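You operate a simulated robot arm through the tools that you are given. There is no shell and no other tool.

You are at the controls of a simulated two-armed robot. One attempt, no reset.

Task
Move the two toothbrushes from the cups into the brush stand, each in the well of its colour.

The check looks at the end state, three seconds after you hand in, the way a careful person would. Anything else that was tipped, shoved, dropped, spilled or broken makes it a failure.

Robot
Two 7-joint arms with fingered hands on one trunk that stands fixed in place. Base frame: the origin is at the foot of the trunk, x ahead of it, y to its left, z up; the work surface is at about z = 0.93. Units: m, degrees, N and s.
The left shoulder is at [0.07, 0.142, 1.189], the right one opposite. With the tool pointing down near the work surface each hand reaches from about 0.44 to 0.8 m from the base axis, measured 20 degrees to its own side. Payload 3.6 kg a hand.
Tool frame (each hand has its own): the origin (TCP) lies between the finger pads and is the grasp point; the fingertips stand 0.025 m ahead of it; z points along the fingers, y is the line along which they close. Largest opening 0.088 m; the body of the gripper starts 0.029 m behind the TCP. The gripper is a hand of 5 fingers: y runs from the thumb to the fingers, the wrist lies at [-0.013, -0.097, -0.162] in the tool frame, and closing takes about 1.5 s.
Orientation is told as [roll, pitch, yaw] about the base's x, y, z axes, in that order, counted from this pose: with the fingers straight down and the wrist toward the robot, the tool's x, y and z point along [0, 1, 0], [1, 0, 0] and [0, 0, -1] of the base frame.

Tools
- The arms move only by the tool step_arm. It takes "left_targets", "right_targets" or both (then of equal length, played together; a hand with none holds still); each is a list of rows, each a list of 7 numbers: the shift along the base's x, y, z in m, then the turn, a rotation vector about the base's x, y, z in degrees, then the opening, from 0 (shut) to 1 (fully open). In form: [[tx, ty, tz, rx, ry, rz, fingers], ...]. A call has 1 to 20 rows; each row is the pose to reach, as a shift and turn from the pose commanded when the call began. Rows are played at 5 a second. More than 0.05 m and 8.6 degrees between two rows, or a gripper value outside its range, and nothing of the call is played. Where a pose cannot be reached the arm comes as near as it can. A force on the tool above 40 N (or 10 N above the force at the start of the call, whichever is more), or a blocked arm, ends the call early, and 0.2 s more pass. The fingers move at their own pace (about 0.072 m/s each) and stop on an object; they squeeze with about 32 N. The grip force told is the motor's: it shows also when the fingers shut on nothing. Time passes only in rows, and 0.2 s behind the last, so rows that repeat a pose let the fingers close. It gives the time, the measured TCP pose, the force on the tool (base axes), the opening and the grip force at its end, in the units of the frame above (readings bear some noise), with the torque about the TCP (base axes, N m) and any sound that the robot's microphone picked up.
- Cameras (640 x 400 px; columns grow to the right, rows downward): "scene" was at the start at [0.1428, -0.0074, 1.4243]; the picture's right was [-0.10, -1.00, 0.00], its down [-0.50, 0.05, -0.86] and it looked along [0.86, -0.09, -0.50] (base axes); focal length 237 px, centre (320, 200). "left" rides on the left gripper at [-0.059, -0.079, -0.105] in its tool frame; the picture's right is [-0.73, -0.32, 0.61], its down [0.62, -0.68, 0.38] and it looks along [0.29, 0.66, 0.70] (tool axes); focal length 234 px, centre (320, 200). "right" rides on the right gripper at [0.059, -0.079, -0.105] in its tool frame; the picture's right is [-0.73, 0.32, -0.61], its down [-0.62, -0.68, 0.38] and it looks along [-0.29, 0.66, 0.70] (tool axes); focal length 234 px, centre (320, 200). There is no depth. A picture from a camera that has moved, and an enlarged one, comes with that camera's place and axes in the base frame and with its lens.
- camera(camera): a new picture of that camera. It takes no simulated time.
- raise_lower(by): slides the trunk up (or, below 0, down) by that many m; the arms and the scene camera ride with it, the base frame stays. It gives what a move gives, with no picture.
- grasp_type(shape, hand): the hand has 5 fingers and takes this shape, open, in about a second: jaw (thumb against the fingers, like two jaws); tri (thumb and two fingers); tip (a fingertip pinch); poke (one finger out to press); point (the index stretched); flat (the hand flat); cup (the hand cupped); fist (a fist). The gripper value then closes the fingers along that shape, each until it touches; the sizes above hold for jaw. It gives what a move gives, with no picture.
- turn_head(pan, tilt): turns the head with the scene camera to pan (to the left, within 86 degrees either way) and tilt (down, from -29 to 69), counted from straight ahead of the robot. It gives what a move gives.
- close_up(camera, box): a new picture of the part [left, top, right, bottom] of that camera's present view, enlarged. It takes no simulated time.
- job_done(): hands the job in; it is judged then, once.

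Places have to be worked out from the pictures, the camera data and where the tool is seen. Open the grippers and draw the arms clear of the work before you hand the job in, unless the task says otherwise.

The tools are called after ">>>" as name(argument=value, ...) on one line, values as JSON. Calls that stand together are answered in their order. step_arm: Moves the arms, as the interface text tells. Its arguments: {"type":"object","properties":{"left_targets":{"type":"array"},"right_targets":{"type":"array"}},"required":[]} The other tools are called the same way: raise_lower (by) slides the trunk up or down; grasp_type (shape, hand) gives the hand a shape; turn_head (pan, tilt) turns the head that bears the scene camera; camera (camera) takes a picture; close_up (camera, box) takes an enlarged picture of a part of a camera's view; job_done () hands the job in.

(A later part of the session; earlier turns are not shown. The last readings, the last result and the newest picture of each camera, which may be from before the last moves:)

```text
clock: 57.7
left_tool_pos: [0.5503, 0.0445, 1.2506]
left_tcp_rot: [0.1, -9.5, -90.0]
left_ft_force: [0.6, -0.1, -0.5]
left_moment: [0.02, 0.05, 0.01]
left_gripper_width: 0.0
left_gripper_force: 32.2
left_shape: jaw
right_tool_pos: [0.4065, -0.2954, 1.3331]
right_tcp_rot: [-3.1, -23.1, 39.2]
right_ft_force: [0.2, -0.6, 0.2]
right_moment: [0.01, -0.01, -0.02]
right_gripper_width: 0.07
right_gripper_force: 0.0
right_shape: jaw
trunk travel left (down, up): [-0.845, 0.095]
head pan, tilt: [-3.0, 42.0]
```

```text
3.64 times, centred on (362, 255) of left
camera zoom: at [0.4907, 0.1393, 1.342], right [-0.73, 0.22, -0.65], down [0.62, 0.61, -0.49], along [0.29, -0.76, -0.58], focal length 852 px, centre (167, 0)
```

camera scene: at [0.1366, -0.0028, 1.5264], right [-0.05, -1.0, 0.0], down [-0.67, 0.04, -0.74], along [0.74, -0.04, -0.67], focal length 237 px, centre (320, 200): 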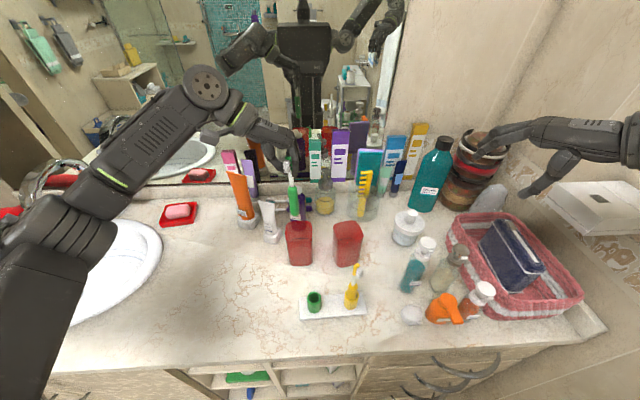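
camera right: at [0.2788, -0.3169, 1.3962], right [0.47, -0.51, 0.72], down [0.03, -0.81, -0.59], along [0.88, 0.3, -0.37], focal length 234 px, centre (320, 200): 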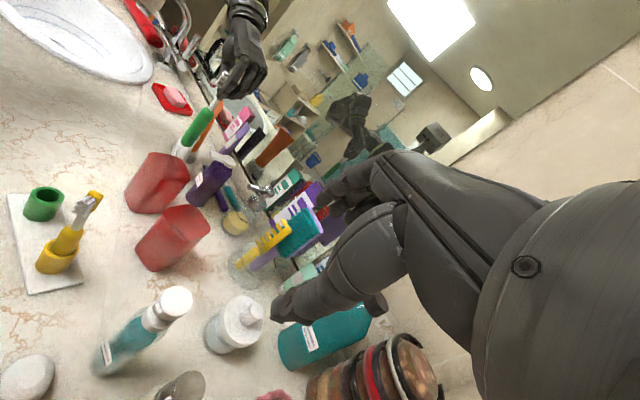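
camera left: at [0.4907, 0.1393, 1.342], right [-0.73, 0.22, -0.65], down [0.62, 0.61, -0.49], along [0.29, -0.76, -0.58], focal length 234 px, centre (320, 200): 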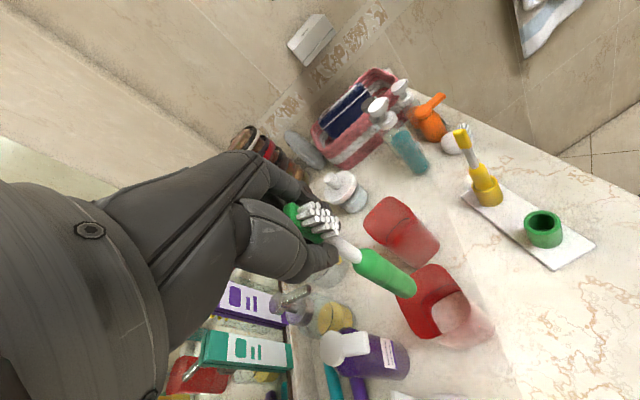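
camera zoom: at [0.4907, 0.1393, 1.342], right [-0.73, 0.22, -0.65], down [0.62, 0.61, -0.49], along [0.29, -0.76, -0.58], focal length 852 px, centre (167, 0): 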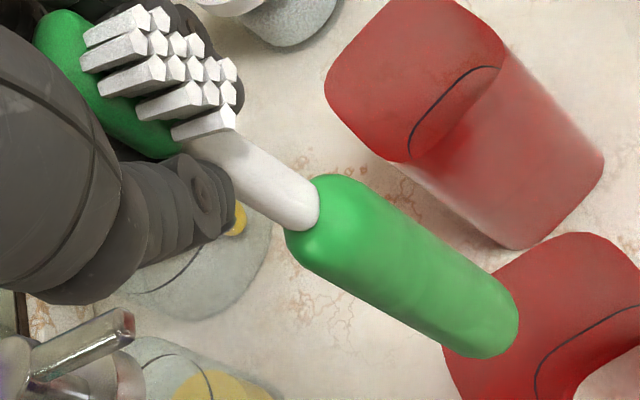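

Triangulation says the green brush is vertical within ~1°, neck base (0.553, 0.038, 1.195), foot z≈1.10. The green well is at ≈(0.395, −0.003). I carry the brush over it at the present height.

>>> step_arm(left_targets=[[-0.02, -0.002, 0.0, 0, 0, 0, 0], [-0.05, -0.008, 0.0, 0, 0, 0, 0], [-0.08, -0.016, 0.0, 0, 0, 0, 0], [-0.11, -0.024, 0.0, 0, 0, 0, 0], [-0.14, -0.034, 0.0, 0, 0, 0, 0], [-0.1575, -0.04, 0.0, 0, 0, 0, 0], [-0.1575, -0.04, 0.0, 0, 0, 0, 0]])

>>> camera(camera="scene")

>>> camera(camera="left")

>>> camera(camera="right")

```text
clock: 59.3
left_tool_pos: [0.392, 0.0062, 1.2513]
left_tcp_rot: [0.0, -9.5, -90.0]
left_ft_force: [0.0, -0.3, -0.2]
left_moment: [-0.03, -0.02, 0.0]
left_gripper_width: 0.0
left_gripper_force: 31.8
left_shape: jaw
right_tool_pos: [0.4062, -0.2956, 1.3326]
right_tcp_rot: [-3.0, -23.1, 39.1]
right_ft_force: [0.5, 0.2, 0.0]
right_moment: [-0.01, 0.01, 0.01]
right_gripper_width: 0.0699
right_gripper_force: 0.1
right_shape: jaw
trunk travel left (down, up): [-0.845, 0.095]
head pan, tilt: [-3.0, 42.0]
```

```text
taken
camera scene: at [0.1367, -0.0027, 1.5264], right [-0.05, -1.0, 0.0], down [-0.67, 0.04, -0.74], along [0.74, -0.04, -0.67], focal length 237 px, centre (320, 200)
```

scene: 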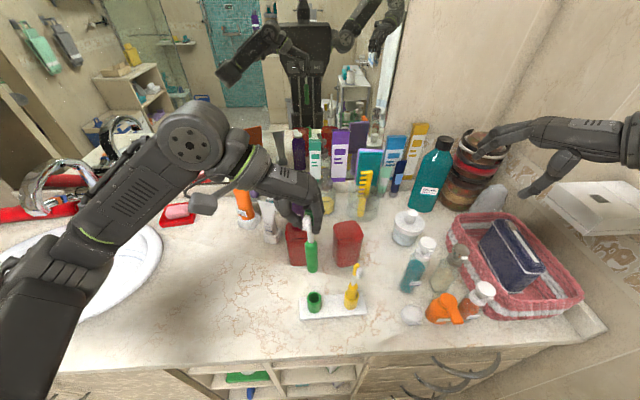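

```text
taken
camera left: at [0.3338, 0.1011, 1.3419], right [-0.73, 0.22, -0.65], down [0.62, 0.61, -0.49], along [0.29, -0.76, -0.58], focal length 234 px, centre (320, 200)
```

left: 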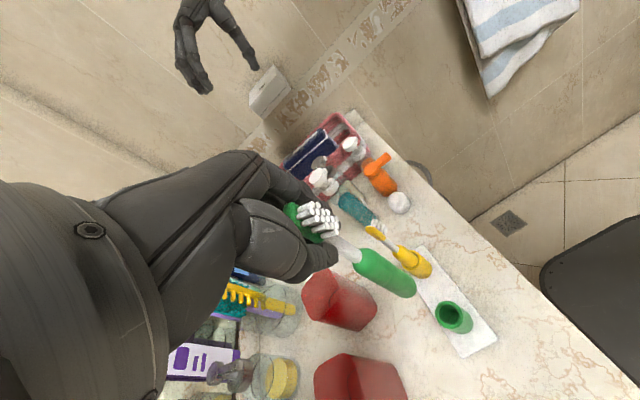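

```text
taken
camera right: at [0.2788, -0.3168, 1.3962], right [0.47, -0.51, 0.72], down [0.03, -0.81, -0.59], along [0.88, 0.3, -0.37], focal length 234 px, centre (320, 200)
```

right: 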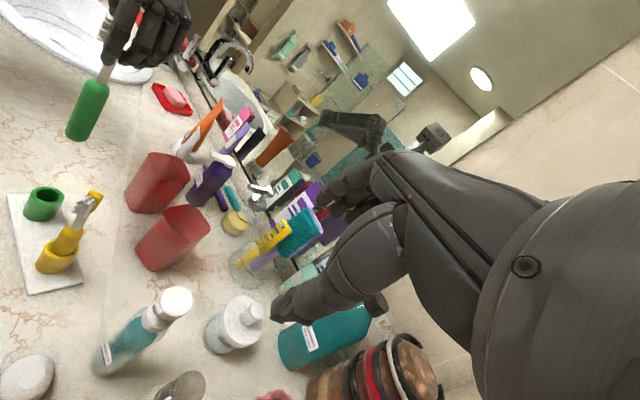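

Reached without trouble. I tilt the head down for a better view of the stand and lower the brush to just above the rim.

>>> turn_head(pan=-3, tilt=55)

>>> step_arm(left_targets=[[0, 0, -0.025, 0, 0, 0, 0], [0, 0, -0.05, 0, 0, 0, 0], [0, 0, -0.075, 0, 0, 0, 0], [0, 0, -0.09, 0, 0, 0, 0], [0, 0, -0.09, 0, 0, 0, 0]])

>>> camera(camera="scene")

>>> camera(camera="left")

>>> close_up(camera="right", box=[0, 80, 160, 300])

```text
clock: 60.1
left_tool_pos: [0.393, 0.0063, 1.2509]
left_tcp_rot: [0.0, -9.5, -90.0]
left_ft_force: [-0.3, -0.2, 0.2]
left_moment: [-0.03, -0.01, -0.01]
left_gripper_width: 0.0
left_gripper_force: 32.0
left_shape: jaw
right_tool_pos: [0.4062, -0.2971, 1.3327]
right_tcp_rot: [-3.0, -23.1, 39.1]
right_ft_force: [-1.1, 0.0, 0.3]
right_moment: [0.03, -0.02, 0.02]
right_gripper_width: 0.0701
right_gripper_force: 0.1
right_shape: jaw
trunk travel left (down, up): [-0.845, 0.095]
head pan, tilt: [-3.0, 55.0]
```

```text
clock: 61.3
left_tool_pos: [0.3939, 0.0053, 1.1615]
left_tcp_rot: [0.0, -9.4, -90.0]
left_ft_force: [-0.3, 0.2, -1.7]
left_moment: [0.0, 0.04, 0.01]
left_gripper_width: 0.0002
left_gripper_force: 32.1
left_shape: jaw
right_tool_pos: [0.4064, -0.2955, 1.3339]
right_tcp_rot: [-2.9, -23.2, 39.2]
right_ft_force: [0.1, -0.9, 0.3]
right_moment: [-0.01, 0.01, -0.02]
right_gripper_width: 0.0703
right_gripper_force: 0.0
right_shape: jaw
trunk travel left (down, up): [-0.845, 0.095]
head pan, tilt: [-3.0, 55.0]
```

```text
taken
camera scene: at [0.1249, -0.0023, 1.5087], right [-0.05, -1.0, 0.0], down [-0.82, 0.04, -0.57], along [0.57, -0.03, -0.82], focal length 237 px, centre (320, 200)
```

scene: 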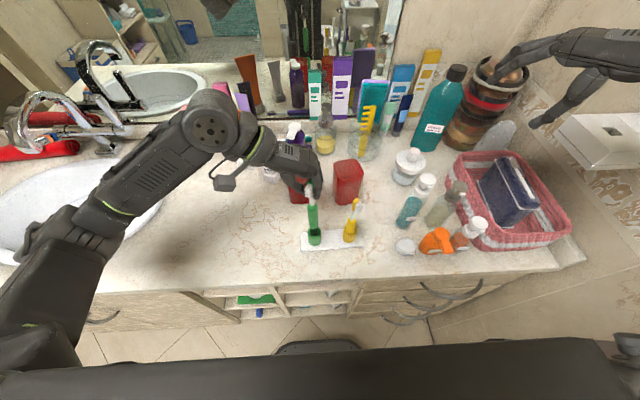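

```text
taken
camera left: at [0.334, 0.1014, 1.2524], right [-0.73, 0.22, -0.65], down [0.62, 0.61, -0.49], along [0.29, -0.76, -0.58], focal length 234 px, centre (320, 200)
```

left: 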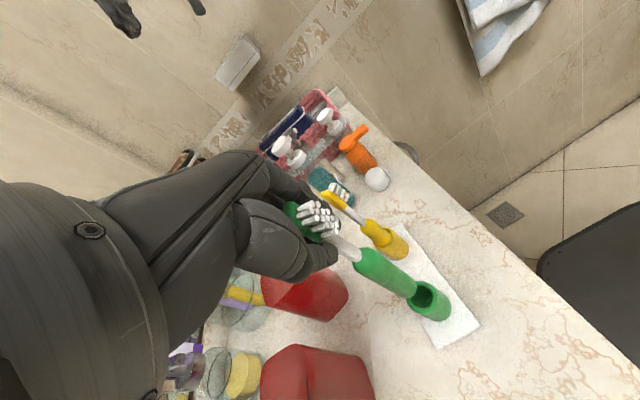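

```text
1.82 times, centred on (80, 190) of right
camera zoom: at [0.2786, -0.317, 1.3963], right [0.47, -0.51, 0.72], down [0.03, -0.81, -0.59], along [0.88, 0.3, -0.37], focal length 426 px, centre (756, 218)
```

zoom: 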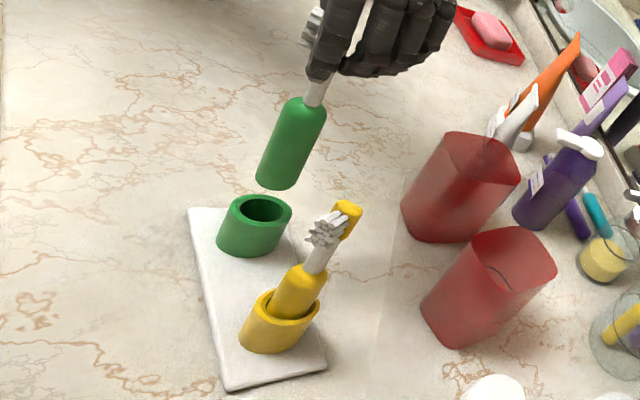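

Good three-camera view. I zoom in each camera on brush foot and green rim to compute the offset.

>>> close_up(camera="scene", box=[284, 195, 348, 251])

>>> close_up(camera="left", box=[346, 236, 466, 326])

>>> close_up(camera="right", box=[44, 126, 108, 176])

>>> close_up(camera="right", box=[44, 160, 108, 210])

```text
7.14 times, centred on (316, 223) of scene
camera zoom: at [0.1249, -0.0023, 1.5087], right [-0.05, -1.0, 0.0], down [-0.82, 0.04, -0.57], along [0.57, -0.03, -0.82], focal length 1695 px, centre (349, 36)
```

zoom: 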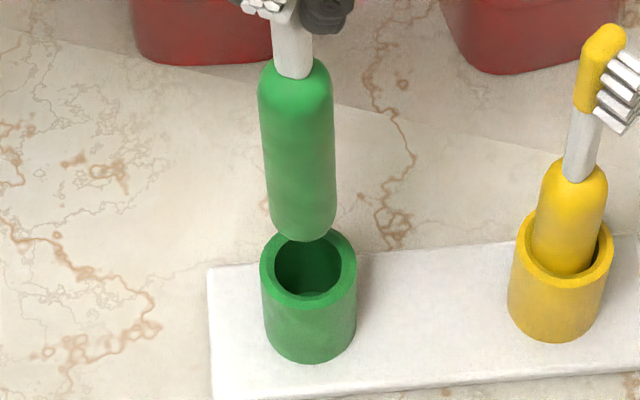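

```text
4.44 times, centred on (406, 281) of left
camera zoom: at [0.334, 0.1014, 1.2524], right [-0.73, 0.22, -0.65], down [0.62, 0.61, -0.49], along [0.29, -0.76, -0.58], focal length 1041 px, centre (-62, -160)
```

zoom: 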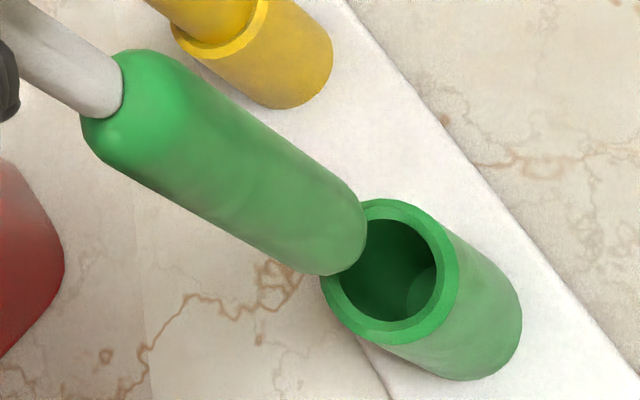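

```text
8.00 times, centred on (76, 151) of right
camera zoom: at [0.2786, -0.317, 1.3963], right [0.47, -0.51, 0.72], down [0.03, -0.81, -0.59], along [0.88, 0.3, -0.37], focal length 1873 px, centre (2272, 592)
```

zoom: 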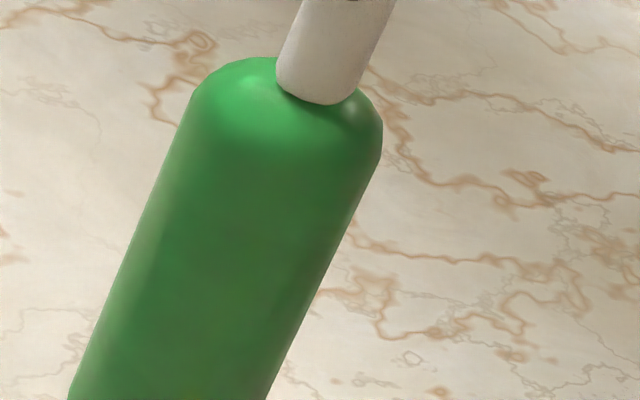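

```text
8.00 times, centred on (76, 185) of right
camera zoom: at [0.2786, -0.317, 1.3963], right [0.47, -0.51, 0.72], down [0.03, -0.81, -0.59], along [0.88, 0.3, -0.37], focal length 1873 px, centre (2272, 320)
```

zoom: 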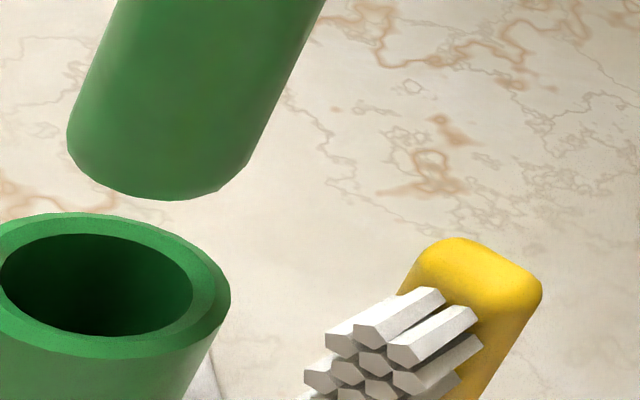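

All three views agree: the brush needs about (+1.6, −0.7) mm and a ~1.4° tilt trim. I apply both (with compensation at the foot) and lower 20 mm.

>>> step_arm(left_targets=[[0.002, -0.002, 0.0, 0.6, 0.4, 0, 0], [0.0038, -0.0037, -0.004, 1.15, 0.86, 0, 0], [0.0038, -0.0037, -0.01, 1.15, 0.86, 0, 0], [0.0038, -0.0037, -0.018, 1.15, 0.86, 0, 0], [0.0038, -0.0037, -0.018, 1.15, 0.86, 0, 0]])

>>> close_up(camera="scene", box=[292, 215, 340, 255])

>>> close_up(camera="left", box=[346, 236, 466, 326])

>>> close_up(camera="right", box=[36, 150, 116, 220])

```text
clock: 62.5
left_tool_pos: [0.3966, 0.0002, 1.1421]
left_tcp_rot: [-0.9, -8.3, -89.8]
left_ft_force: [0.2, -0.2, -0.9]
left_moment: [0.02, 0.04, 0.0]
left_gripper_width: 0.0001
left_gripper_force: 32.2
left_shape: jaw
right_tool_pos: [0.4065, -0.2965, 1.3337]
right_tcp_rot: [-3.0, -23.0, 39.2]
right_ft_force: [-0.3, 0.3, 1.7]
right_moment: [0.01, 0.0, -0.02]
right_gripper_width: 0.0702
right_gripper_force: 0.1
right_shape: jaw
trunk travel left (down, up): [-0.845, 0.095]
head pan, tilt: [-3.0, 55.0]
```

```text
10.00 times, centred on (316, 235) of scene
camera zoom: at [0.125, -0.0024, 1.5086], right [-0.05, -1.0, 0.0], down [-0.82, 0.04, -0.57], along [0.57, -0.03, -0.82], focal length 2373 px, centre (360, -150)
```

zoom: 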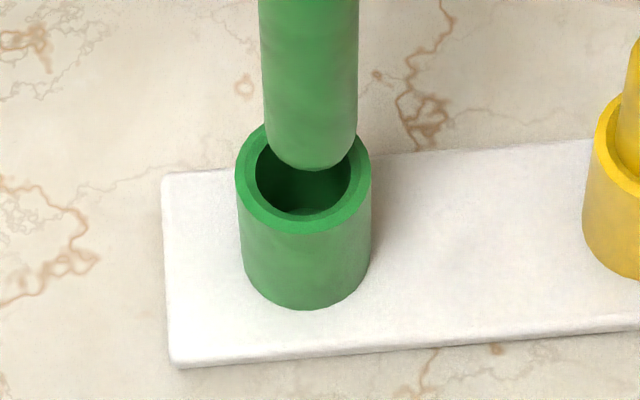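

```text
4.44 times, centred on (406, 281) of left
camera zoom: at [0.3389, 0.0938, 1.2361], right [-0.74, 0.23, -0.64], down [0.62, 0.62, -0.49], along [0.28, -0.75, -0.6], focal length 1041 px, centre (-62, -160)
```

zoom: 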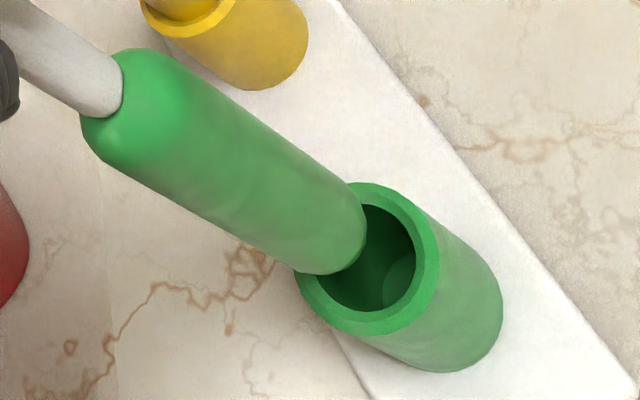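

```text
5.71 times, centred on (76, 185) of right
camera zoom: at [0.2786, -0.3171, 1.3962], right [0.47, -0.51, 0.72], down [0.03, -0.81, -0.59], along [0.88, 0.3, -0.37], focal length 1338 px, centre (1714, 286)
```

zoom: 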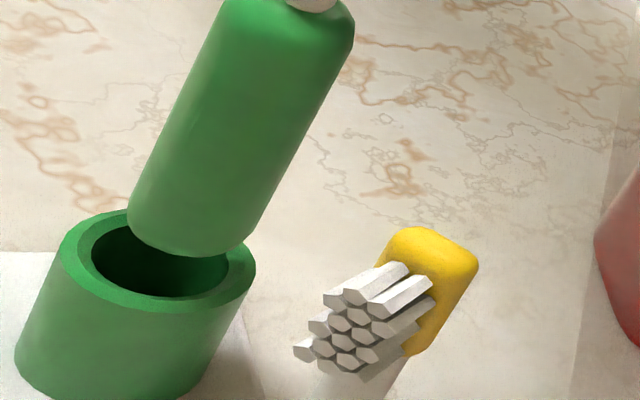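

The brush is about 2.3 mm too far to −y now; vertical in all views. I correct by +2.1 mm in y and lower a little, then re-check.

>>> step_arm(left_targets=[[-0.0003, 0.0021, 0.0, 0, 0, 0, 0], [-0.0003, 0.0021, -0.003, 0, 0, 0, 0], [-0.0003, 0.0021, -0.006, 0, 0, 0, 0], [-0.0003, 0.0021, -0.006, 0, 0, 0, 0]])

>>> close_up(camera="scene", box=[292, 215, 340, 255])

>>> close_up(camera="left", box=[346, 236, 466, 326])

>>> close_up(camera="right", box=[36, 150, 116, 220])

```text
clock: 63.5
left_tool_pos: [0.3965, 0.0031, 1.1369]
left_tcp_rot: [-0.8, -8.4, -90.0]
left_ft_force: [0.5, 0.8, -0.9]
left_moment: [-0.03, -0.01, -0.01]
left_gripper_width: 0.0
left_gripper_force: 32.4
left_shape: jaw
right_tool_pos: [0.4069, -0.2963, 1.3335]
right_tcp_rot: [-3.0, -23.1, 39.1]
right_ft_force: [0.3, -0.4, 0.1]
right_moment: [-0.01, -0.01, 0.01]
right_gripper_width: 0.0701
right_gripper_force: 0.0
right_shape: jaw
trunk travel left (down, up): [-0.845, 0.095]
head pan, tilt: [-3.0, 55.0]
```

```text
10.00 times, centred on (316, 235) of scene
camera zoom: at [0.1249, -0.0022, 1.5087], right [-0.05, -1.0, 0.0], down [-0.82, 0.04, -0.57], along [0.57, -0.03, -0.82], focal length 2373 px, centre (360, -150)
```

zoom: 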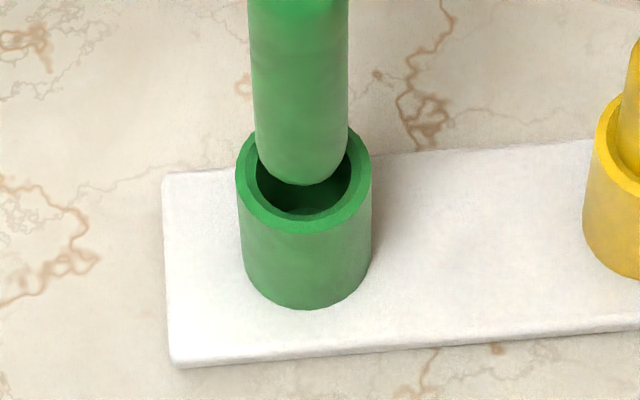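

```text
4.44 times, centred on (406, 281) of left
camera zoom: at [0.338, 0.0964, 1.2304], right [-0.74, 0.23, -0.64], down [0.62, 0.62, -0.49], along [0.28, -0.75, -0.6], focal length 1041 px, centre (-62, -160)
```

zoom: 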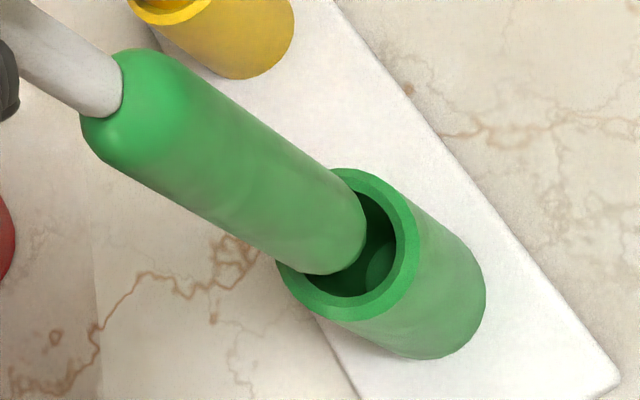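

```text
5.71 times, centred on (76, 185) of right
camera zoom: at [0.2785, -0.3169, 1.3963], right [0.47, -0.51, 0.72], down [0.03, -0.81, -0.59], along [0.88, 0.3, -0.37], focal length 1338 px, centre (1714, 286)
```

zoom: 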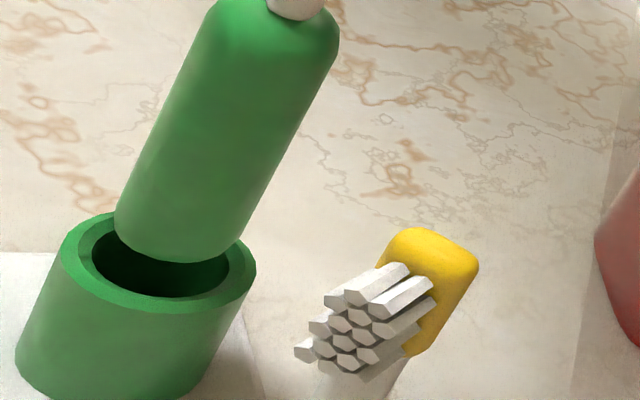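

Now aligned within ~0.5 mm in all three views. I lower 14 mm with a tiny x trim and check again.

>>> step_arm(left_targets=[[0.0004, 0.0, -0.003, 0, 0, 0, 0], [0.0004, 0.0, -0.007, 0, 0, 0, 0], [0.0004, 0.0, -0.011, 0, 0, 0, 0], [0.0004, 0.0, -0.015, 0, 0, 0, 0]])

>>> close_up(camera="scene", box=[292, 215, 340, 255])

>>> close_up(camera="left", box=[346, 236, 466, 326])

>>> close_up(camera="right", box=[36, 150, 116, 220])

```text
clock: 64.5
left_tool_pos: [0.3959, 0.003, 1.122]
left_tcp_rot: [-0.9, -8.4, -90.0]
left_ft_force: [-0.3, 0.5, -0.7]
left_moment: [-0.01, 0.01, -0.01]
left_gripper_width: 0.0
left_gripper_force: 31.9
left_shape: jaw
right_tool_pos: [0.4069, -0.2961, 1.3335]
right_tcp_rot: [-3.1, -23.1, 39.3]
right_ft_force: [1.9, 0.0, 0.2]
right_moment: [-0.02, 0.03, 0.01]
right_gripper_width: 0.0705
right_gripper_force: 0.1
right_shape: jaw
trunk travel left (down, up): [-0.845, 0.095]
head pan, tilt: [-3.0, 55.0]
```

```text
10.00 times, centred on (316, 235) of scene
camera zoom: at [0.1249, -0.0022, 1.5087], right [-0.05, -1.0, 0.0], down [-0.82, 0.04, -0.57], along [0.57, -0.03, -0.82], focal length 2373 px, centre (360, -150)
```

zoom: 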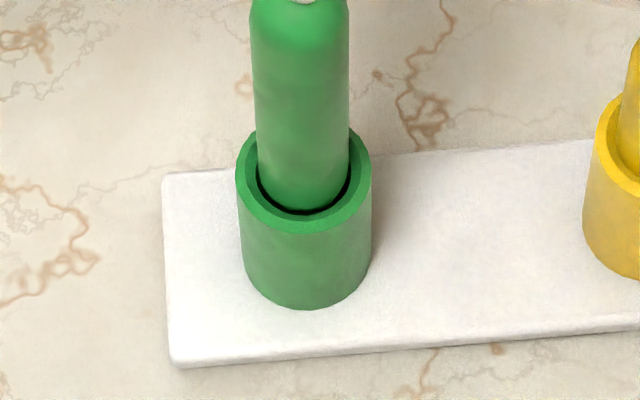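

```text
4.44 times, centred on (406, 281) of left
camera zoom: at [0.3385, 0.0963, 1.2154], right [-0.74, 0.23, -0.64], down [0.62, 0.62, -0.49], along [0.28, -0.75, -0.6], focal length 1041 px, centre (-62, -160)
```

zoom: 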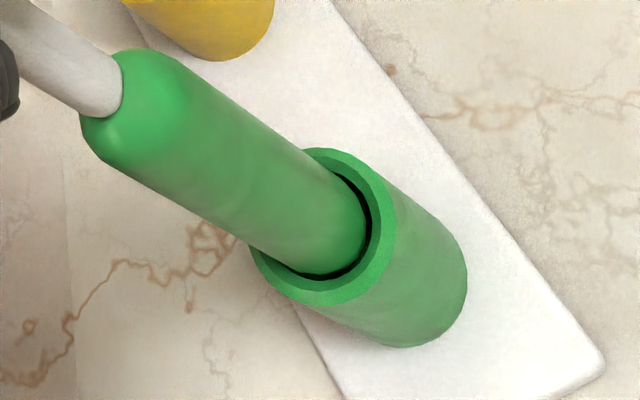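

```text
5.71 times, centred on (76, 185) of right
camera zoom: at [0.2786, -0.3169, 1.3963], right [0.47, -0.51, 0.72], down [0.03, -0.81, -0.59], along [0.88, 0.3, -0.37], focal length 1338 px, centre (1714, 286)
```

zoom: 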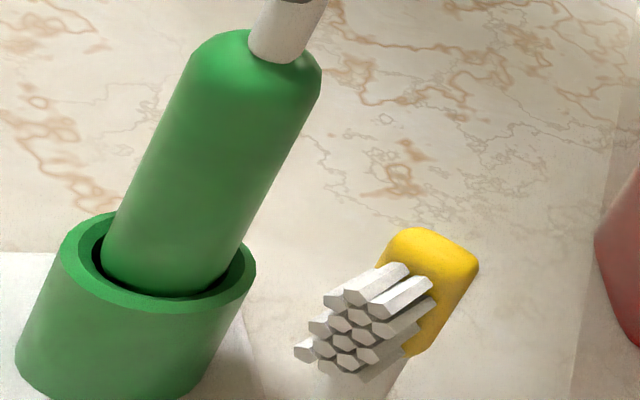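

It is entering the well centrally with no force. I continue lowering 20 mm.

>>> step_arm(left_targets=[[0, 0, -0.004, 0, 0, 0, 0], [0, 0, -0.008, 0, 0, 0, 0], [0, 0, -0.012, 0, 0, 0, 0], [0, 0, -0.016, 0, 0, 0, 0], [0, 0, -0.02, 0, 0, 0, 0]])

>>> close_up(camera="scene", box=[284, 200, 348, 250])

>>> close_up(camera="right", box=[36, 130, 132, 220])

```text
clock: 65.7
left_tool_pos: [0.3966, 0.0041, 1.1011]
left_tcp_rot: [-1.0, -8.4, -89.9]
left_ft_force: [0.1, -1.1, 0.5]
left_moment: [0.02, 0.0, -0.02]
left_gripper_width: 0.0001
left_gripper_force: 31.6
left_shape: jaw
right_tool_pos: [0.4068, -0.296, 1.3323]
right_tcp_rot: [-3.1, -23.1, 39.2]
right_ft_force: [0.4, 0.0, -0.2]
right_moment: [0.01, -0.01, -0.01]
right_gripper_width: 0.07
right_gripper_force: 0.1
right_shape: jaw
trunk travel left (down, up): [-0.845, 0.095]
head pan, tilt: [-3.0, 55.0]
```

```text
8.00 times, centred on (316, 225) of scene
camera zoom: at [0.1249, -0.0022, 1.5087], right [-0.05, -1.0, 0.0], down [-0.82, 0.04, -0.57], along [0.57, -0.03, -0.82], focal length 1898 px, centre (352, 0)
```

zoom: 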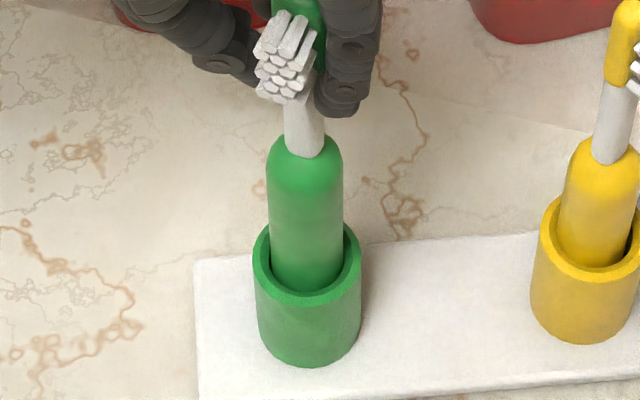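

```text
4.44 times, centred on (84, 175) of right
camera zoom: at [0.2785, -0.3169, 1.3963], right [0.47, -0.51, 0.72], down [0.03, -0.81, -0.59], along [0.88, 0.3, -0.37], focal length 1041 px, centre (1369, 311)
```

zoom: 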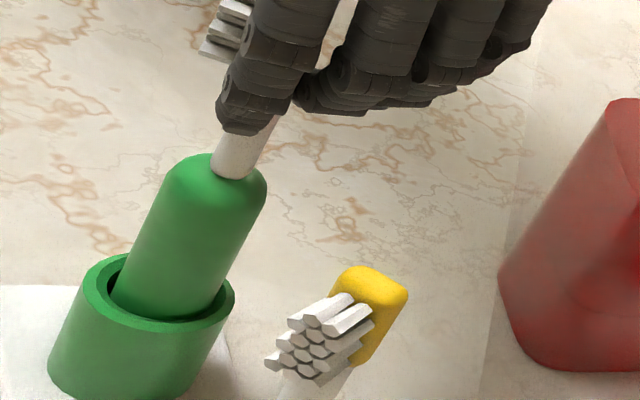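

Going in smoothly. I lower a further 12 mm, then will seat it gently.

>>> step_arm(left_targets=[[0, 0, -0.004, 0, 0, 0, 0], [0, 0, -0.008, 0, 0, 0, 0], [0, 0, -0.012, 0, 0, 0, 0]])

>>> close_up(camera="scene", box=[284, 200, 348, 250])

```text
clock: 66.5
left_tool_pos: [0.3965, 0.0029, 1.0882]
left_tcp_rot: [-0.9, -8.3, -89.9]
left_ft_force: [0.4, -1.2, 0.8]
left_moment: [-0.02, -0.01, 0.0]
left_gripper_width: 0.0001
left_gripper_force: 32.0
left_shape: jaw
right_tool_pos: [0.4064, -0.2946, 1.3329]
right_tcp_rot: [-3.1, -23.2, 39.2]
right_ft_force: [0.0, -1.0, -0.2]
right_moment: [-0.02, -0.01, 0.02]
right_gripper_width: 0.0704
right_gripper_force: 0.0
right_shape: jaw
trunk travel left (down, up): [-0.845, 0.095]
head pan, tilt: [-3.0, 55.0]
```

```text
8.00 times, centred on (316, 225) of scene
camera zoom: at [0.1249, -0.0022, 1.5087], right [-0.05, -1.0, 0.0], down [-0.82, 0.04, -0.57], along [0.57, -0.03, -0.82], focal length 1898 px, centre (352, 0)
```

zoom: 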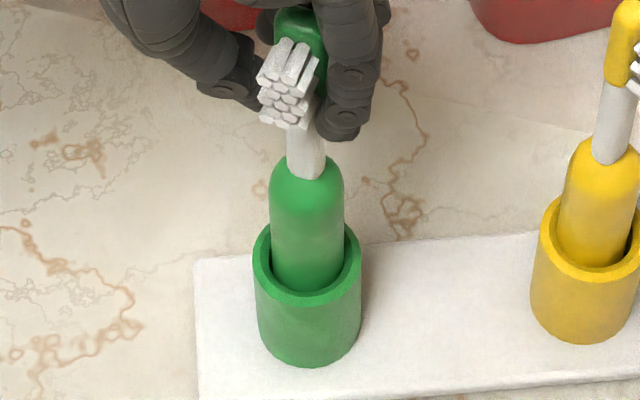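

Nearly at full depth. I lower in 2 mm steps to feel the floor.

>>> step_arm(left_targets=[[0, 0, -0.002, 0, 0, 0, 0], [0, 0, -0.004, 0, 0, 0, 0], [0, 0, -0.006, 0, 0, 0, 0]])

```text
clock: 67.3
left_tool_pos: [0.3953, 0.0032, 1.0852]
left_tcp_rot: [-0.8, -8.3, -89.7]
left_ft_force: [0.4, 0.2, 6.7]
left_moment: [0.0, 0.0, 0.01]
left_gripper_width: 0.0
left_gripper_force: 32.0
left_shape: jaw
right_tool_pos: [0.4047, -0.2952, 1.3334]
right_tcp_rot: [-3.0, -23.0, 39.2]
right_ft_force: [0.3, 0.2, 0.4]
right_moment: [0.03, 0.02, 0.0]
right_gripper_width: 0.0701
right_gripper_force: 0.1
right_shape: jaw
trunk travel left (down, up): [-0.845, 0.095]
head pan, tilt: [-3.0, 55.0]
```

Seated at 6.7 N. I ease up 1 mm and open the left fingers moderately (keeping clear of the yellow brush).

>>> step_arm(left_targets=[[0, 0, 0.001, 0, 0, 0, 0.1], [0, 0, 0.001, 0, 0, 0, 0.2], [0, 0, 0.001, 0, 0, 0, 0.3], [0, 0, 0.001, 0, 0, 0, 0.4], [0, 0, 0.001, 0, 0, 0, 0.45], [0, 0, 0.001, 0, 0, 0, 0.45]])

>>> close_up(camera="scene", box=[276, 180, 372, 250])

>>> close_up(camera="right", box=[20, 110, 180, 230])

>>> camera(camera="left")

```text
clock: 68.7
left_tool_pos: [0.3968, 0.0027, 1.084]
left_tcp_rot: [-0.9, -8.2, -89.9]
left_ft_force: [0.7, 0.1, -0.1]
left_moment: [0.02, 0.04, 0.02]
left_gripper_width: 0.0392
left_gripper_force: 0.0
left_shape: jaw
right_tool_pos: [0.4071, -0.2954, 1.3327]
right_tcp_rot: [-3.0, -23.1, 39.2]
right_ft_force: [-0.5, -0.4, 0.1]
right_moment: [-0.02, 0.03, -0.01]
right_gripper_width: 0.0702
right_gripper_force: 0.1
right_shape: jaw
trunk travel left (down, up): [-0.845, 0.095]
head pan, tilt: [-3.0, 55.0]
```

```text
5.71 times, centred on (324, 215) of scene
camera zoom: at [0.1248, -0.0022, 1.5087], right [-0.05, -1.0, 0.0], down [-0.82, 0.04, -0.57], along [0.57, -0.03, -0.82], focal length 1356 px, centre (297, 114)
```

zoom: 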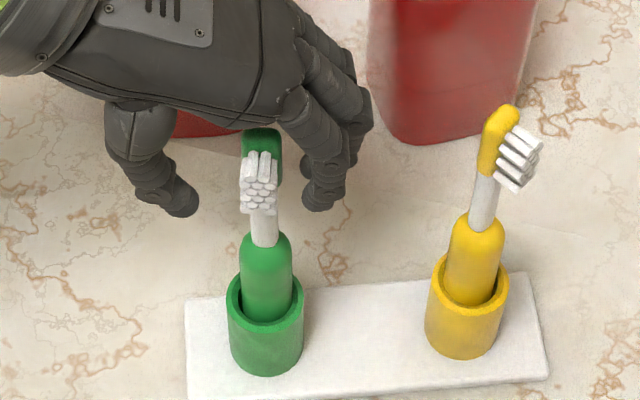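

```text
3.33 times, centred on (100, 170) of right
camera zoom: at [0.2784, -0.3169, 1.3963], right [0.47, -0.51, 0.72], down [0.03, -0.81, -0.59], along [0.88, 0.3, -0.37], focal length 781 px, centre (1053, 300)
```

zoom: 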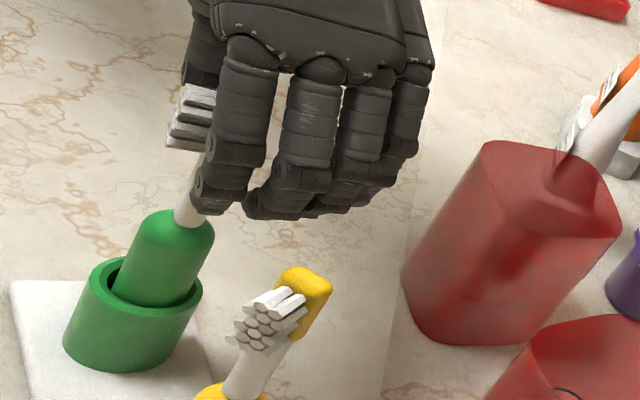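

```text
taken
camera left: at [0.3386, 0.0958, 1.1782], right [-0.74, 0.23, -0.64], down [0.62, 0.62, -0.49], along [0.28, -0.75, -0.6], focal length 234 px, centre (320, 200)
```

left: 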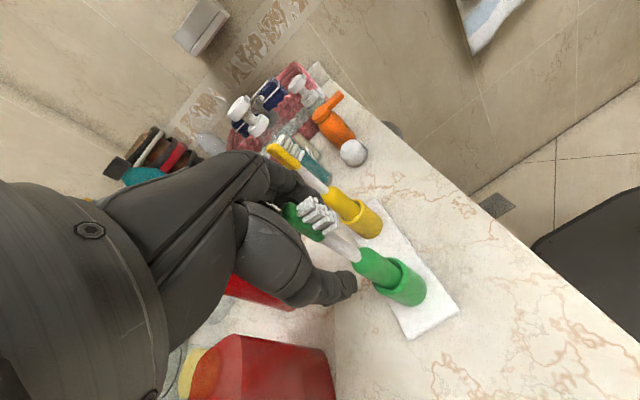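

The green brush stands in its well. I withdraw the left hand straight up.

>>> step_arm(left_targets=[[0, 0, 0.01, 0, 0, 0, 0.5], [0, 0, 0.025, 0, 0, 0, 0.5], [0, 0, 0.045, 0, 0, 0, 0.5], [0, 0, 0.07, 0, 0, 0, 0.5], [0, 0, 0.1, 0, 0, 0, 0.5], [0, 0, 0.14, 0, 0, 0, 0.5], [0, 0, 0.17, 0, 0, 0, 0.5]])

>>> camera(camera="scene")

>>> close_up(camera="scene", box=[276, 180, 372, 250])

```text
clock: 70.3
left_tool_pos: [0.3952, 0.0058, 1.2553]
left_tcp_rot: [-0.9, -8.4, -89.9]
left_ft_force: [0.0, -0.6, 0.3]
left_moment: [0.02, 0.0, -0.01]
left_gripper_width: 0.0437
left_gripper_force: 0.1
left_shape: jaw
right_tool_pos: [0.4055, -0.2972, 1.3338]
right_tcp_rot: [-3.0, -23.2, 39.3]
right_ft_force: [0.0, -1.3, 0.8]
right_moment: [0.0, -0.04, -0.02]
right_gripper_width: 0.0701
right_gripper_force: 0.1
right_shape: jaw
trunk travel left (down, up): [-0.845, 0.095]
head pan, tilt: [-3.0, 55.0]
```

```text
taken
camera scene: at [0.1246, -0.0024, 1.5086], right [-0.05, -1.0, 0.0], down [-0.82, 0.04, -0.57], along [0.57, -0.03, -0.82], focal length 237 px, centre (320, 200)
```

scene: 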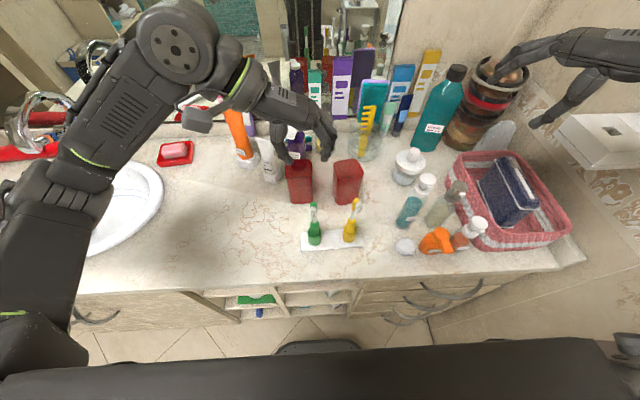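

```text
5.71 times, centred on (324, 215) of scene
camera zoom: at [0.1246, -0.0024, 1.5086], right [-0.05, -1.0, 0.0], down [-0.82, 0.04, -0.57], along [0.57, -0.03, -0.82], focal length 1356 px, centre (297, 114)
```

zoom: 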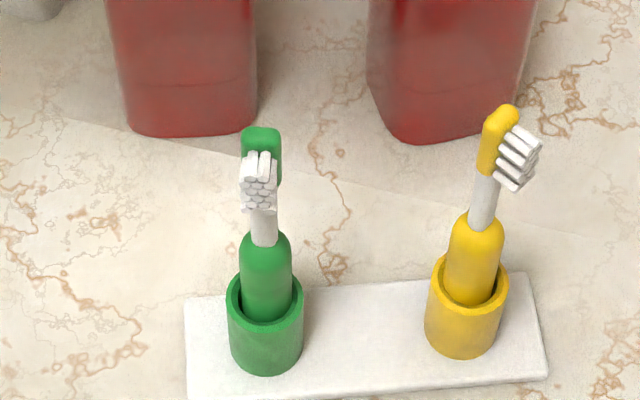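

Both brushes stand in their wells. Now the displaced yellow cup should be put back; first I retract the left arm well clear to the left.

>>> step_arm(left_targets=[[0, 0.0, 0.04, 0, 0, 0, 0.6], [0, 0.02, 0.08, 0, 0, 7, 0.6], [0.005, 0.06, 0.11, 0, 0, 14, 0.6], [0.01, 0.1, 0.12, 0, 0, 21, 0.6], [0.015, 0.14, 0.12, 0, 0, 28, 0.6], [0.02, 0.18, 0.12, 0, 0, 35, 0.6], [0.02, 0.22, 0.12, 0, 0, 42, 0.6], [0.02, 0.25, 0.12, 0, 0, 50, 0.6]])

>>> turn_head(pan=-8, tilt=45)

>>> camera(camera="scene")

>>> close_up(camera="scene", box=[256, 190, 368, 260])

```text
refused: row 3 steps farther than a row can; nothing moved
```

```text
clock: 71.0
left_tool_pos: [0.3946, 0.0056, 1.2548]
left_tcp_rot: [-0.8, -8.4, -90.0]
left_ft_force: [-0.6, -0.2, -0.7]
left_moment: [-0.05, 0.0, -0.02]
left_gripper_width: 0.0435
left_gripper_force: 0.1
left_shape: jaw
right_tool_pos: [0.4061, -0.2964, 1.3334]
right_tcp_rot: [-3.1, -23.2, 39.3]
right_ft_force: [0.1, -0.3, 0.8]
right_moment: [0.02, 0.0, -0.02]
right_gripper_width: 0.0703
right_gripper_force: 0.1
right_shape: jaw
trunk travel left (down, up): [-0.845, 0.095]
head pan, tilt: [-8.0, 45.0]
```

```text
taken
camera scene: at [0.1333, -0.0098, 1.522], right [-0.14, -0.99, 0.0], down [-0.7, 0.1, -0.71], along [0.7, -0.1, -0.71], focal length 237 px, centre (320, 200)
```

scene: 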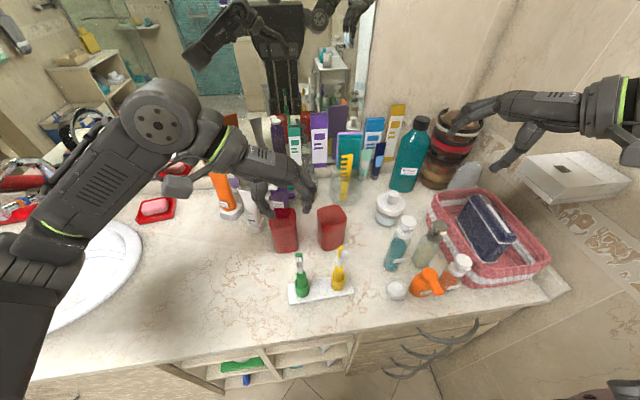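

```text
5.71 times, centred on (312, 225) of scene
camera zoom: at [0.1333, -0.0098, 1.522], right [-0.14, -0.99, 0.0], down [-0.7, 0.1, -0.71], along [0.7, -0.1, -0.71], focal length 1356 px, centre (366, 57)
```

zoom: 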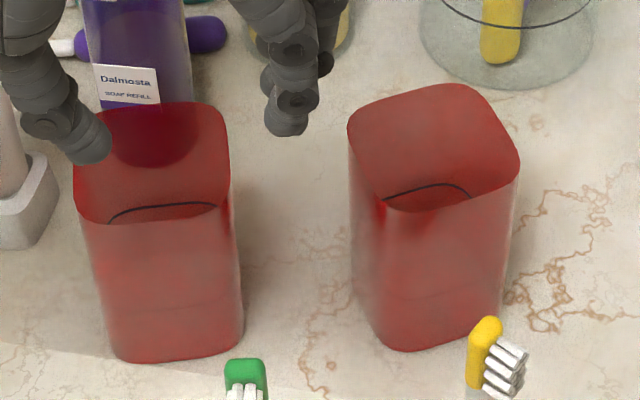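

A row step was slightly too large, so that call was refused. I redo the left-arm retreat with smaller steps.

>>> step_arm(left_targets=[[0, 0.0, 0.03, 0, 0, 0, 0.6], [0, 0.01, 0.06, 0, 0, 5, 0.6], [0.0, 0.03, 0.09, 0, 0, 10, 0.6], [0.005, 0.06, 0.11, 0, 0, 16, 0.6], [0.01, 0.09, 0.12, 0, 0, 22, 0.6], [0.015, 0.12, 0.12, 0, 0, 28, 0.6], [0.02, 0.15, 0.12, 0, 0, 34, 0.6], [0.02, 0.18, 0.12, 0, 0, 40, 0.6], [0.02, 0.21, 0.12, 0, 0, 46, 0.6], [0.02, 0.24, 0.12, 0, 0, 50, 0.6]])

>>> camera(camera="scene")

>>> close_up(camera="scene", box=[256, 190, 368, 260])

>>> close_up(camera="right", box=[100, 130, 228, 290])

```text
clock: 73.2
left_tool_pos: [0.4149, 0.246, 1.3743]
left_tcp_rot: [-0.9, -8.4, -39.8]
left_ft_force: [0.4, 0.3, -0.5]
left_moment: [-0.02, -0.01, -0.01]
left_gripper_width: 0.0525
left_gripper_force: 0.1
left_shape: jaw
right_tool_pos: [0.4068, -0.2945, 1.3344]
right_tcp_rot: [-3.1, -23.1, 39.1]
right_ft_force: [-0.2, 1.1, 0.6]
right_moment: [-0.03, 0.01, 0.0]
right_gripper_width: 0.07
right_gripper_force: 0.0
right_shape: jaw
trunk travel left (down, up): [-0.845, 0.095]
head pan, tilt: [-8.0, 45.0]
```

```text
taken
camera scene: at [0.1325, -0.0086, 1.5222], right [-0.14, -0.99, 0.0], down [-0.7, 0.1, -0.71], along [0.7, -0.1, -0.71], focal length 237 px, centre (320, 200)
```

scene: 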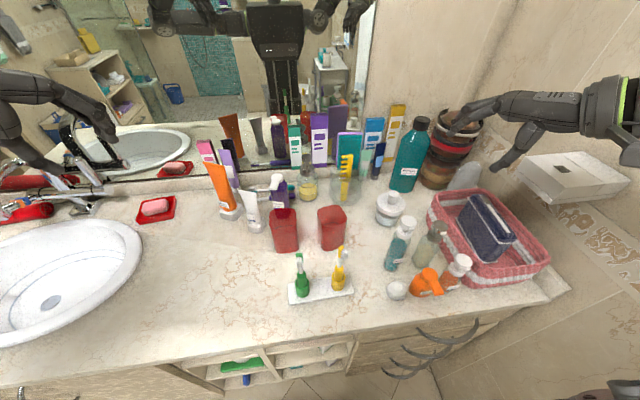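

```text
5.71 times, centred on (312, 225) of scene
camera zoom: at [0.1325, -0.0086, 1.5222], right [-0.14, -0.99, 0.0], down [-0.7, 0.1, -0.71], along [0.7, -0.1, -0.71], focal length 1356 px, centre (366, 57)
```

zoom: 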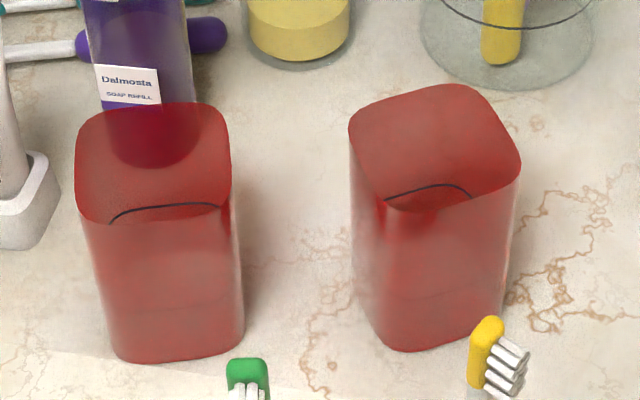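

```text
2.50 times, centred on (164, 210) of right
camera zoom: at [0.2776, -0.3159, 1.3967], right [0.47, -0.51, 0.72], down [0.03, -0.81, -0.59], along [0.88, 0.3, -0.37], focal length 585 px, centre (710, 175)
```

zoom: 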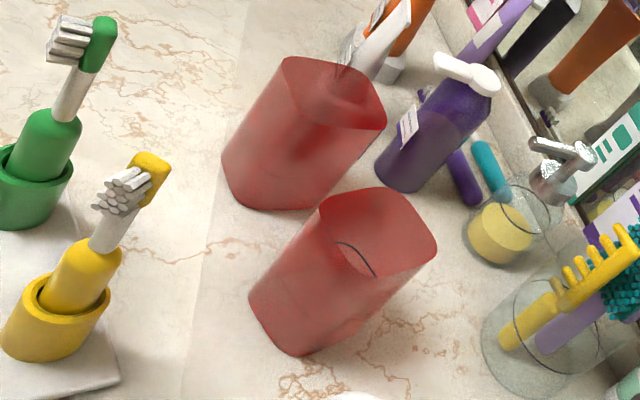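

Measured: yellow cup is now at ≈(0.542, −0.097) turned ≈+23°; originally (0.569, −0.0975) at 0°. The green cup hasn't moved. I'll re-grip the empty cup across its faces with the right hand and set it back; first I level the right hand's pitch in free air.

>>> step_arm(right_targets=[[0.0, 0.0, 0.005, -3, 5, 0.15, 1], [0.0, 0.0, 0.01, -6, 10, 0.3, 1], [0.0, 0.0, 0.01, -9, 15, 0.45, 1], [0.0, 0.0, 0.01, -12.2, 19.9, 0.6, 1]])

```text
clock: 74.2
left_tool_pos: [0.4162, 0.2449, 1.3737]
left_tcp_rot: [-1.0, -8.4, -39.9]
left_ft_force: [0.2, -0.2, 0.8]
left_moment: [-0.05, -0.02, 0.01]
left_gripper_width: 0.0525
left_gripper_force: 0.0
left_shape: jaw
right_tool_pos: [0.4306, -0.2954, 1.3154]
right_tcp_rot: [0.4, -11.7, 40.0]
right_ft_force: [0.0, 0.6, -0.3]
right_moment: [0.01, 0.01, 0.03]
right_gripper_width: 0.0878
right_gripper_force: 0.1
right_shape: jaw
right hand out of reach, approached as far as the arm can: row 2, 3, 4
trunk travel left (down, up): [-0.845, 0.095]
head pan, tilt: [-8.0, 45.0]
```

That spot was too close in. I move forward over the counter to where it is reachable, turning toward yaw ≈23°.

>>> step_arm(right_targets=[[0.02, 0.02, 0.0, 0, 0, -4, 1], [0.04, 0.045, 0.0, 0, 0, -8, 1], [0.06, 0.07, 0.0, 0, 0, -12, 1], [0.08, 0.1, 0.0, 0, 0, -17, 1], [0.09, 0.13, 0.0, 0, 0, -17, 1]])

>>> step_arm(right_targets=[[0.005, 0.01, 0.0, -1.5, 3.6, 0, 1], [0.01, 0.03, 0.0, -3, 7.2, 0, 1], [0.015, 0.05, 0.0, -4.6, 10.8, 0, 1], [0.02, 0.065, 0.0, -4.6, 10.8, 0, 1]])

```text
clock: 75.4
left_tool_pos: [0.4165, 0.2445, 1.3739]
left_tcp_rot: [-0.8, -8.3, -39.9]
left_ft_force: [0.4, -0.5, -0.3]
left_moment: [0.0, -0.01, 0.03]
left_gripper_width: 0.0524
left_gripper_force: 0.0
left_shape: jaw
right_tool_pos: [0.5052, -0.2314, 1.2685]
right_tcp_rot: [1.8, -15.2, 24.1]
right_ft_force: [-0.4, -1.1, 0.0]
right_moment: [0.01, -0.02, 0.01]
right_gripper_width: 0.0879
right_gripper_force: 0.0
right_shape: jaw
right hand out of reach, approached as far as the arm can: row 1, 2, 3, 4, 5
trunk travel left (down, up): [-0.845, 0.095]
head pan, tilt: [-8.0, 45.0]
```

```text
clock: 76.4
left_tool_pos: [0.4176, 0.2443, 1.3741]
left_tcp_rot: [-0.9, -8.3, -39.9]
left_ft_force: [0.3, -1.0, 0.8]
left_moment: [0.0, 0.02, -0.02]
left_gripper_width: 0.0527
left_gripper_force: 0.1
left_shape: jaw
right_tool_pos: [0.5091, -0.2382, 1.2367]
right_tcp_rot: [3.7, -10.3, 25.2]
right_ft_force: [-0.3, 0.4, 0.6]
right_moment: [0.0, -0.01, 0.02]
right_gripper_width: 0.0878
right_gripper_force: 0.0
right_shape: jaw
right hand out of reach, approached as far as the arm can: row 1, 2, 3, 4
trunk travel left (down, up): [-0.845, 0.095]
head pan, tilt: [-8.0, 45.0]
```

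The arm prefers lower heights for a level hand (it was too high relative to the shoulder). I go to about z=1.20 while levelling the hand.

>>> step_arm(right_targets=[[0.005, 0.02, -0.012, -1.5, 1.5, 0, 1], [0.01, 0.04, -0.024, -3.5, 3.5, 0, 1], [0.015, 0.06, -0.036, -5.5, 5.6, 0, 1], [0.02, 0.08, -0.036, -7.7, 7.8, 0, 1], [0.02, 0.08, -0.036, -7.7, 7.8, 0, 1]])

>>> camera(camera="scene")

```text
clock: 77.6
left_tool_pos: [0.4165, 0.244, 1.3738]
left_tcp_rot: [-0.7, -8.3, -39.9]
left_ft_force: [-0.2, -0.6, -0.7]
left_moment: [0.02, -0.01, 0.02]
left_gripper_width: 0.0524
left_gripper_force: 0.0
left_shape: jaw
right_tool_pos: [0.5302, -0.16, 1.1996]
right_tcp_rot: [0.2, 0.0, 25.6]
right_ft_force: [0.1, 0.4, -0.6]
right_moment: [0.0, 0.01, 0.0]
right_gripper_width: 0.0879
right_gripper_force: 0.0
right_shape: jaw
right hand out of reach, approached as far as the arm can: row 1, 2, 3
trunk travel left (down, up): [-0.845, 0.095]
head pan, tilt: [-8.0, 45.0]
```

```text
taken
camera scene: at [0.1333, -0.0112, 1.5221], right [-0.14, -0.99, 0.0], down [-0.7, 0.1, -0.71], along [0.7, -0.1, -0.71], focal length 237 px, centre (320, 200)
```

scene: 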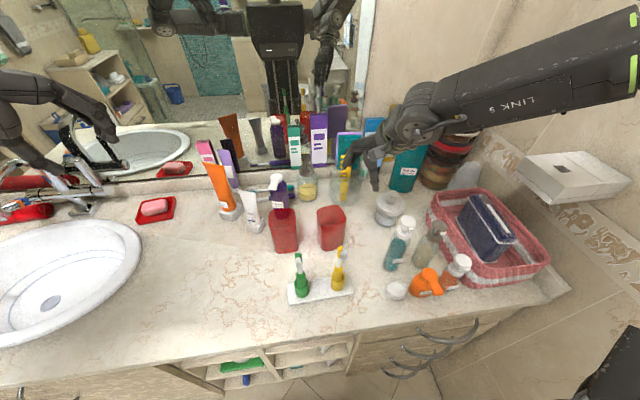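

The hand is level at (0.530, −0.160, 1.20), yaw 25.6°. I test the final placement pose in the air above the cup: (0.569, −0.0975, 1.13) at yaw 0.

>>> step_arm(right_targets=[[0.008, 0.013, -0.014, 0, 0, -5, 1], [0.016, 0.026, -0.028, 0, 0, -10, 1], [0.024, 0.039, -0.042, 0, 0, -15, 1], [0.032, 0.052, -0.056, 0, 0, -20, 1], [0.039, 0.0625, -0.07, 0, 0, -25.6, 1], [0.039, 0.0625, -0.07, 0, 0, -25.6, 1]])

```text
clock: 79.0
left_tool_pos: [0.4166, 0.2443, 1.3741]
left_tcp_rot: [-1.0, -8.4, -39.9]
left_ft_force: [0.1, 0.1, -0.3]
left_moment: [0.02, -0.01, -0.01]
left_gripper_width: 0.0524
left_gripper_force: 0.0
left_shape: jaw
right_tool_pos: [0.561, -0.1108, 1.1354]
right_tcp_rot: [0.1, -0.1, -0.1]
right_ft_force: [0.0, -1.2, 0.7]
right_moment: [0.01, 0.03, 0.01]
right_gripper_width: 0.0879
right_gripper_force: 0.1
right_shape: jaw
right hand out of reach, approached as far as the arm can: row 5, 6
trunk travel left (down, up): [-0.845, 0.095]
head pan, tilt: [-8.0, 45.0]
```

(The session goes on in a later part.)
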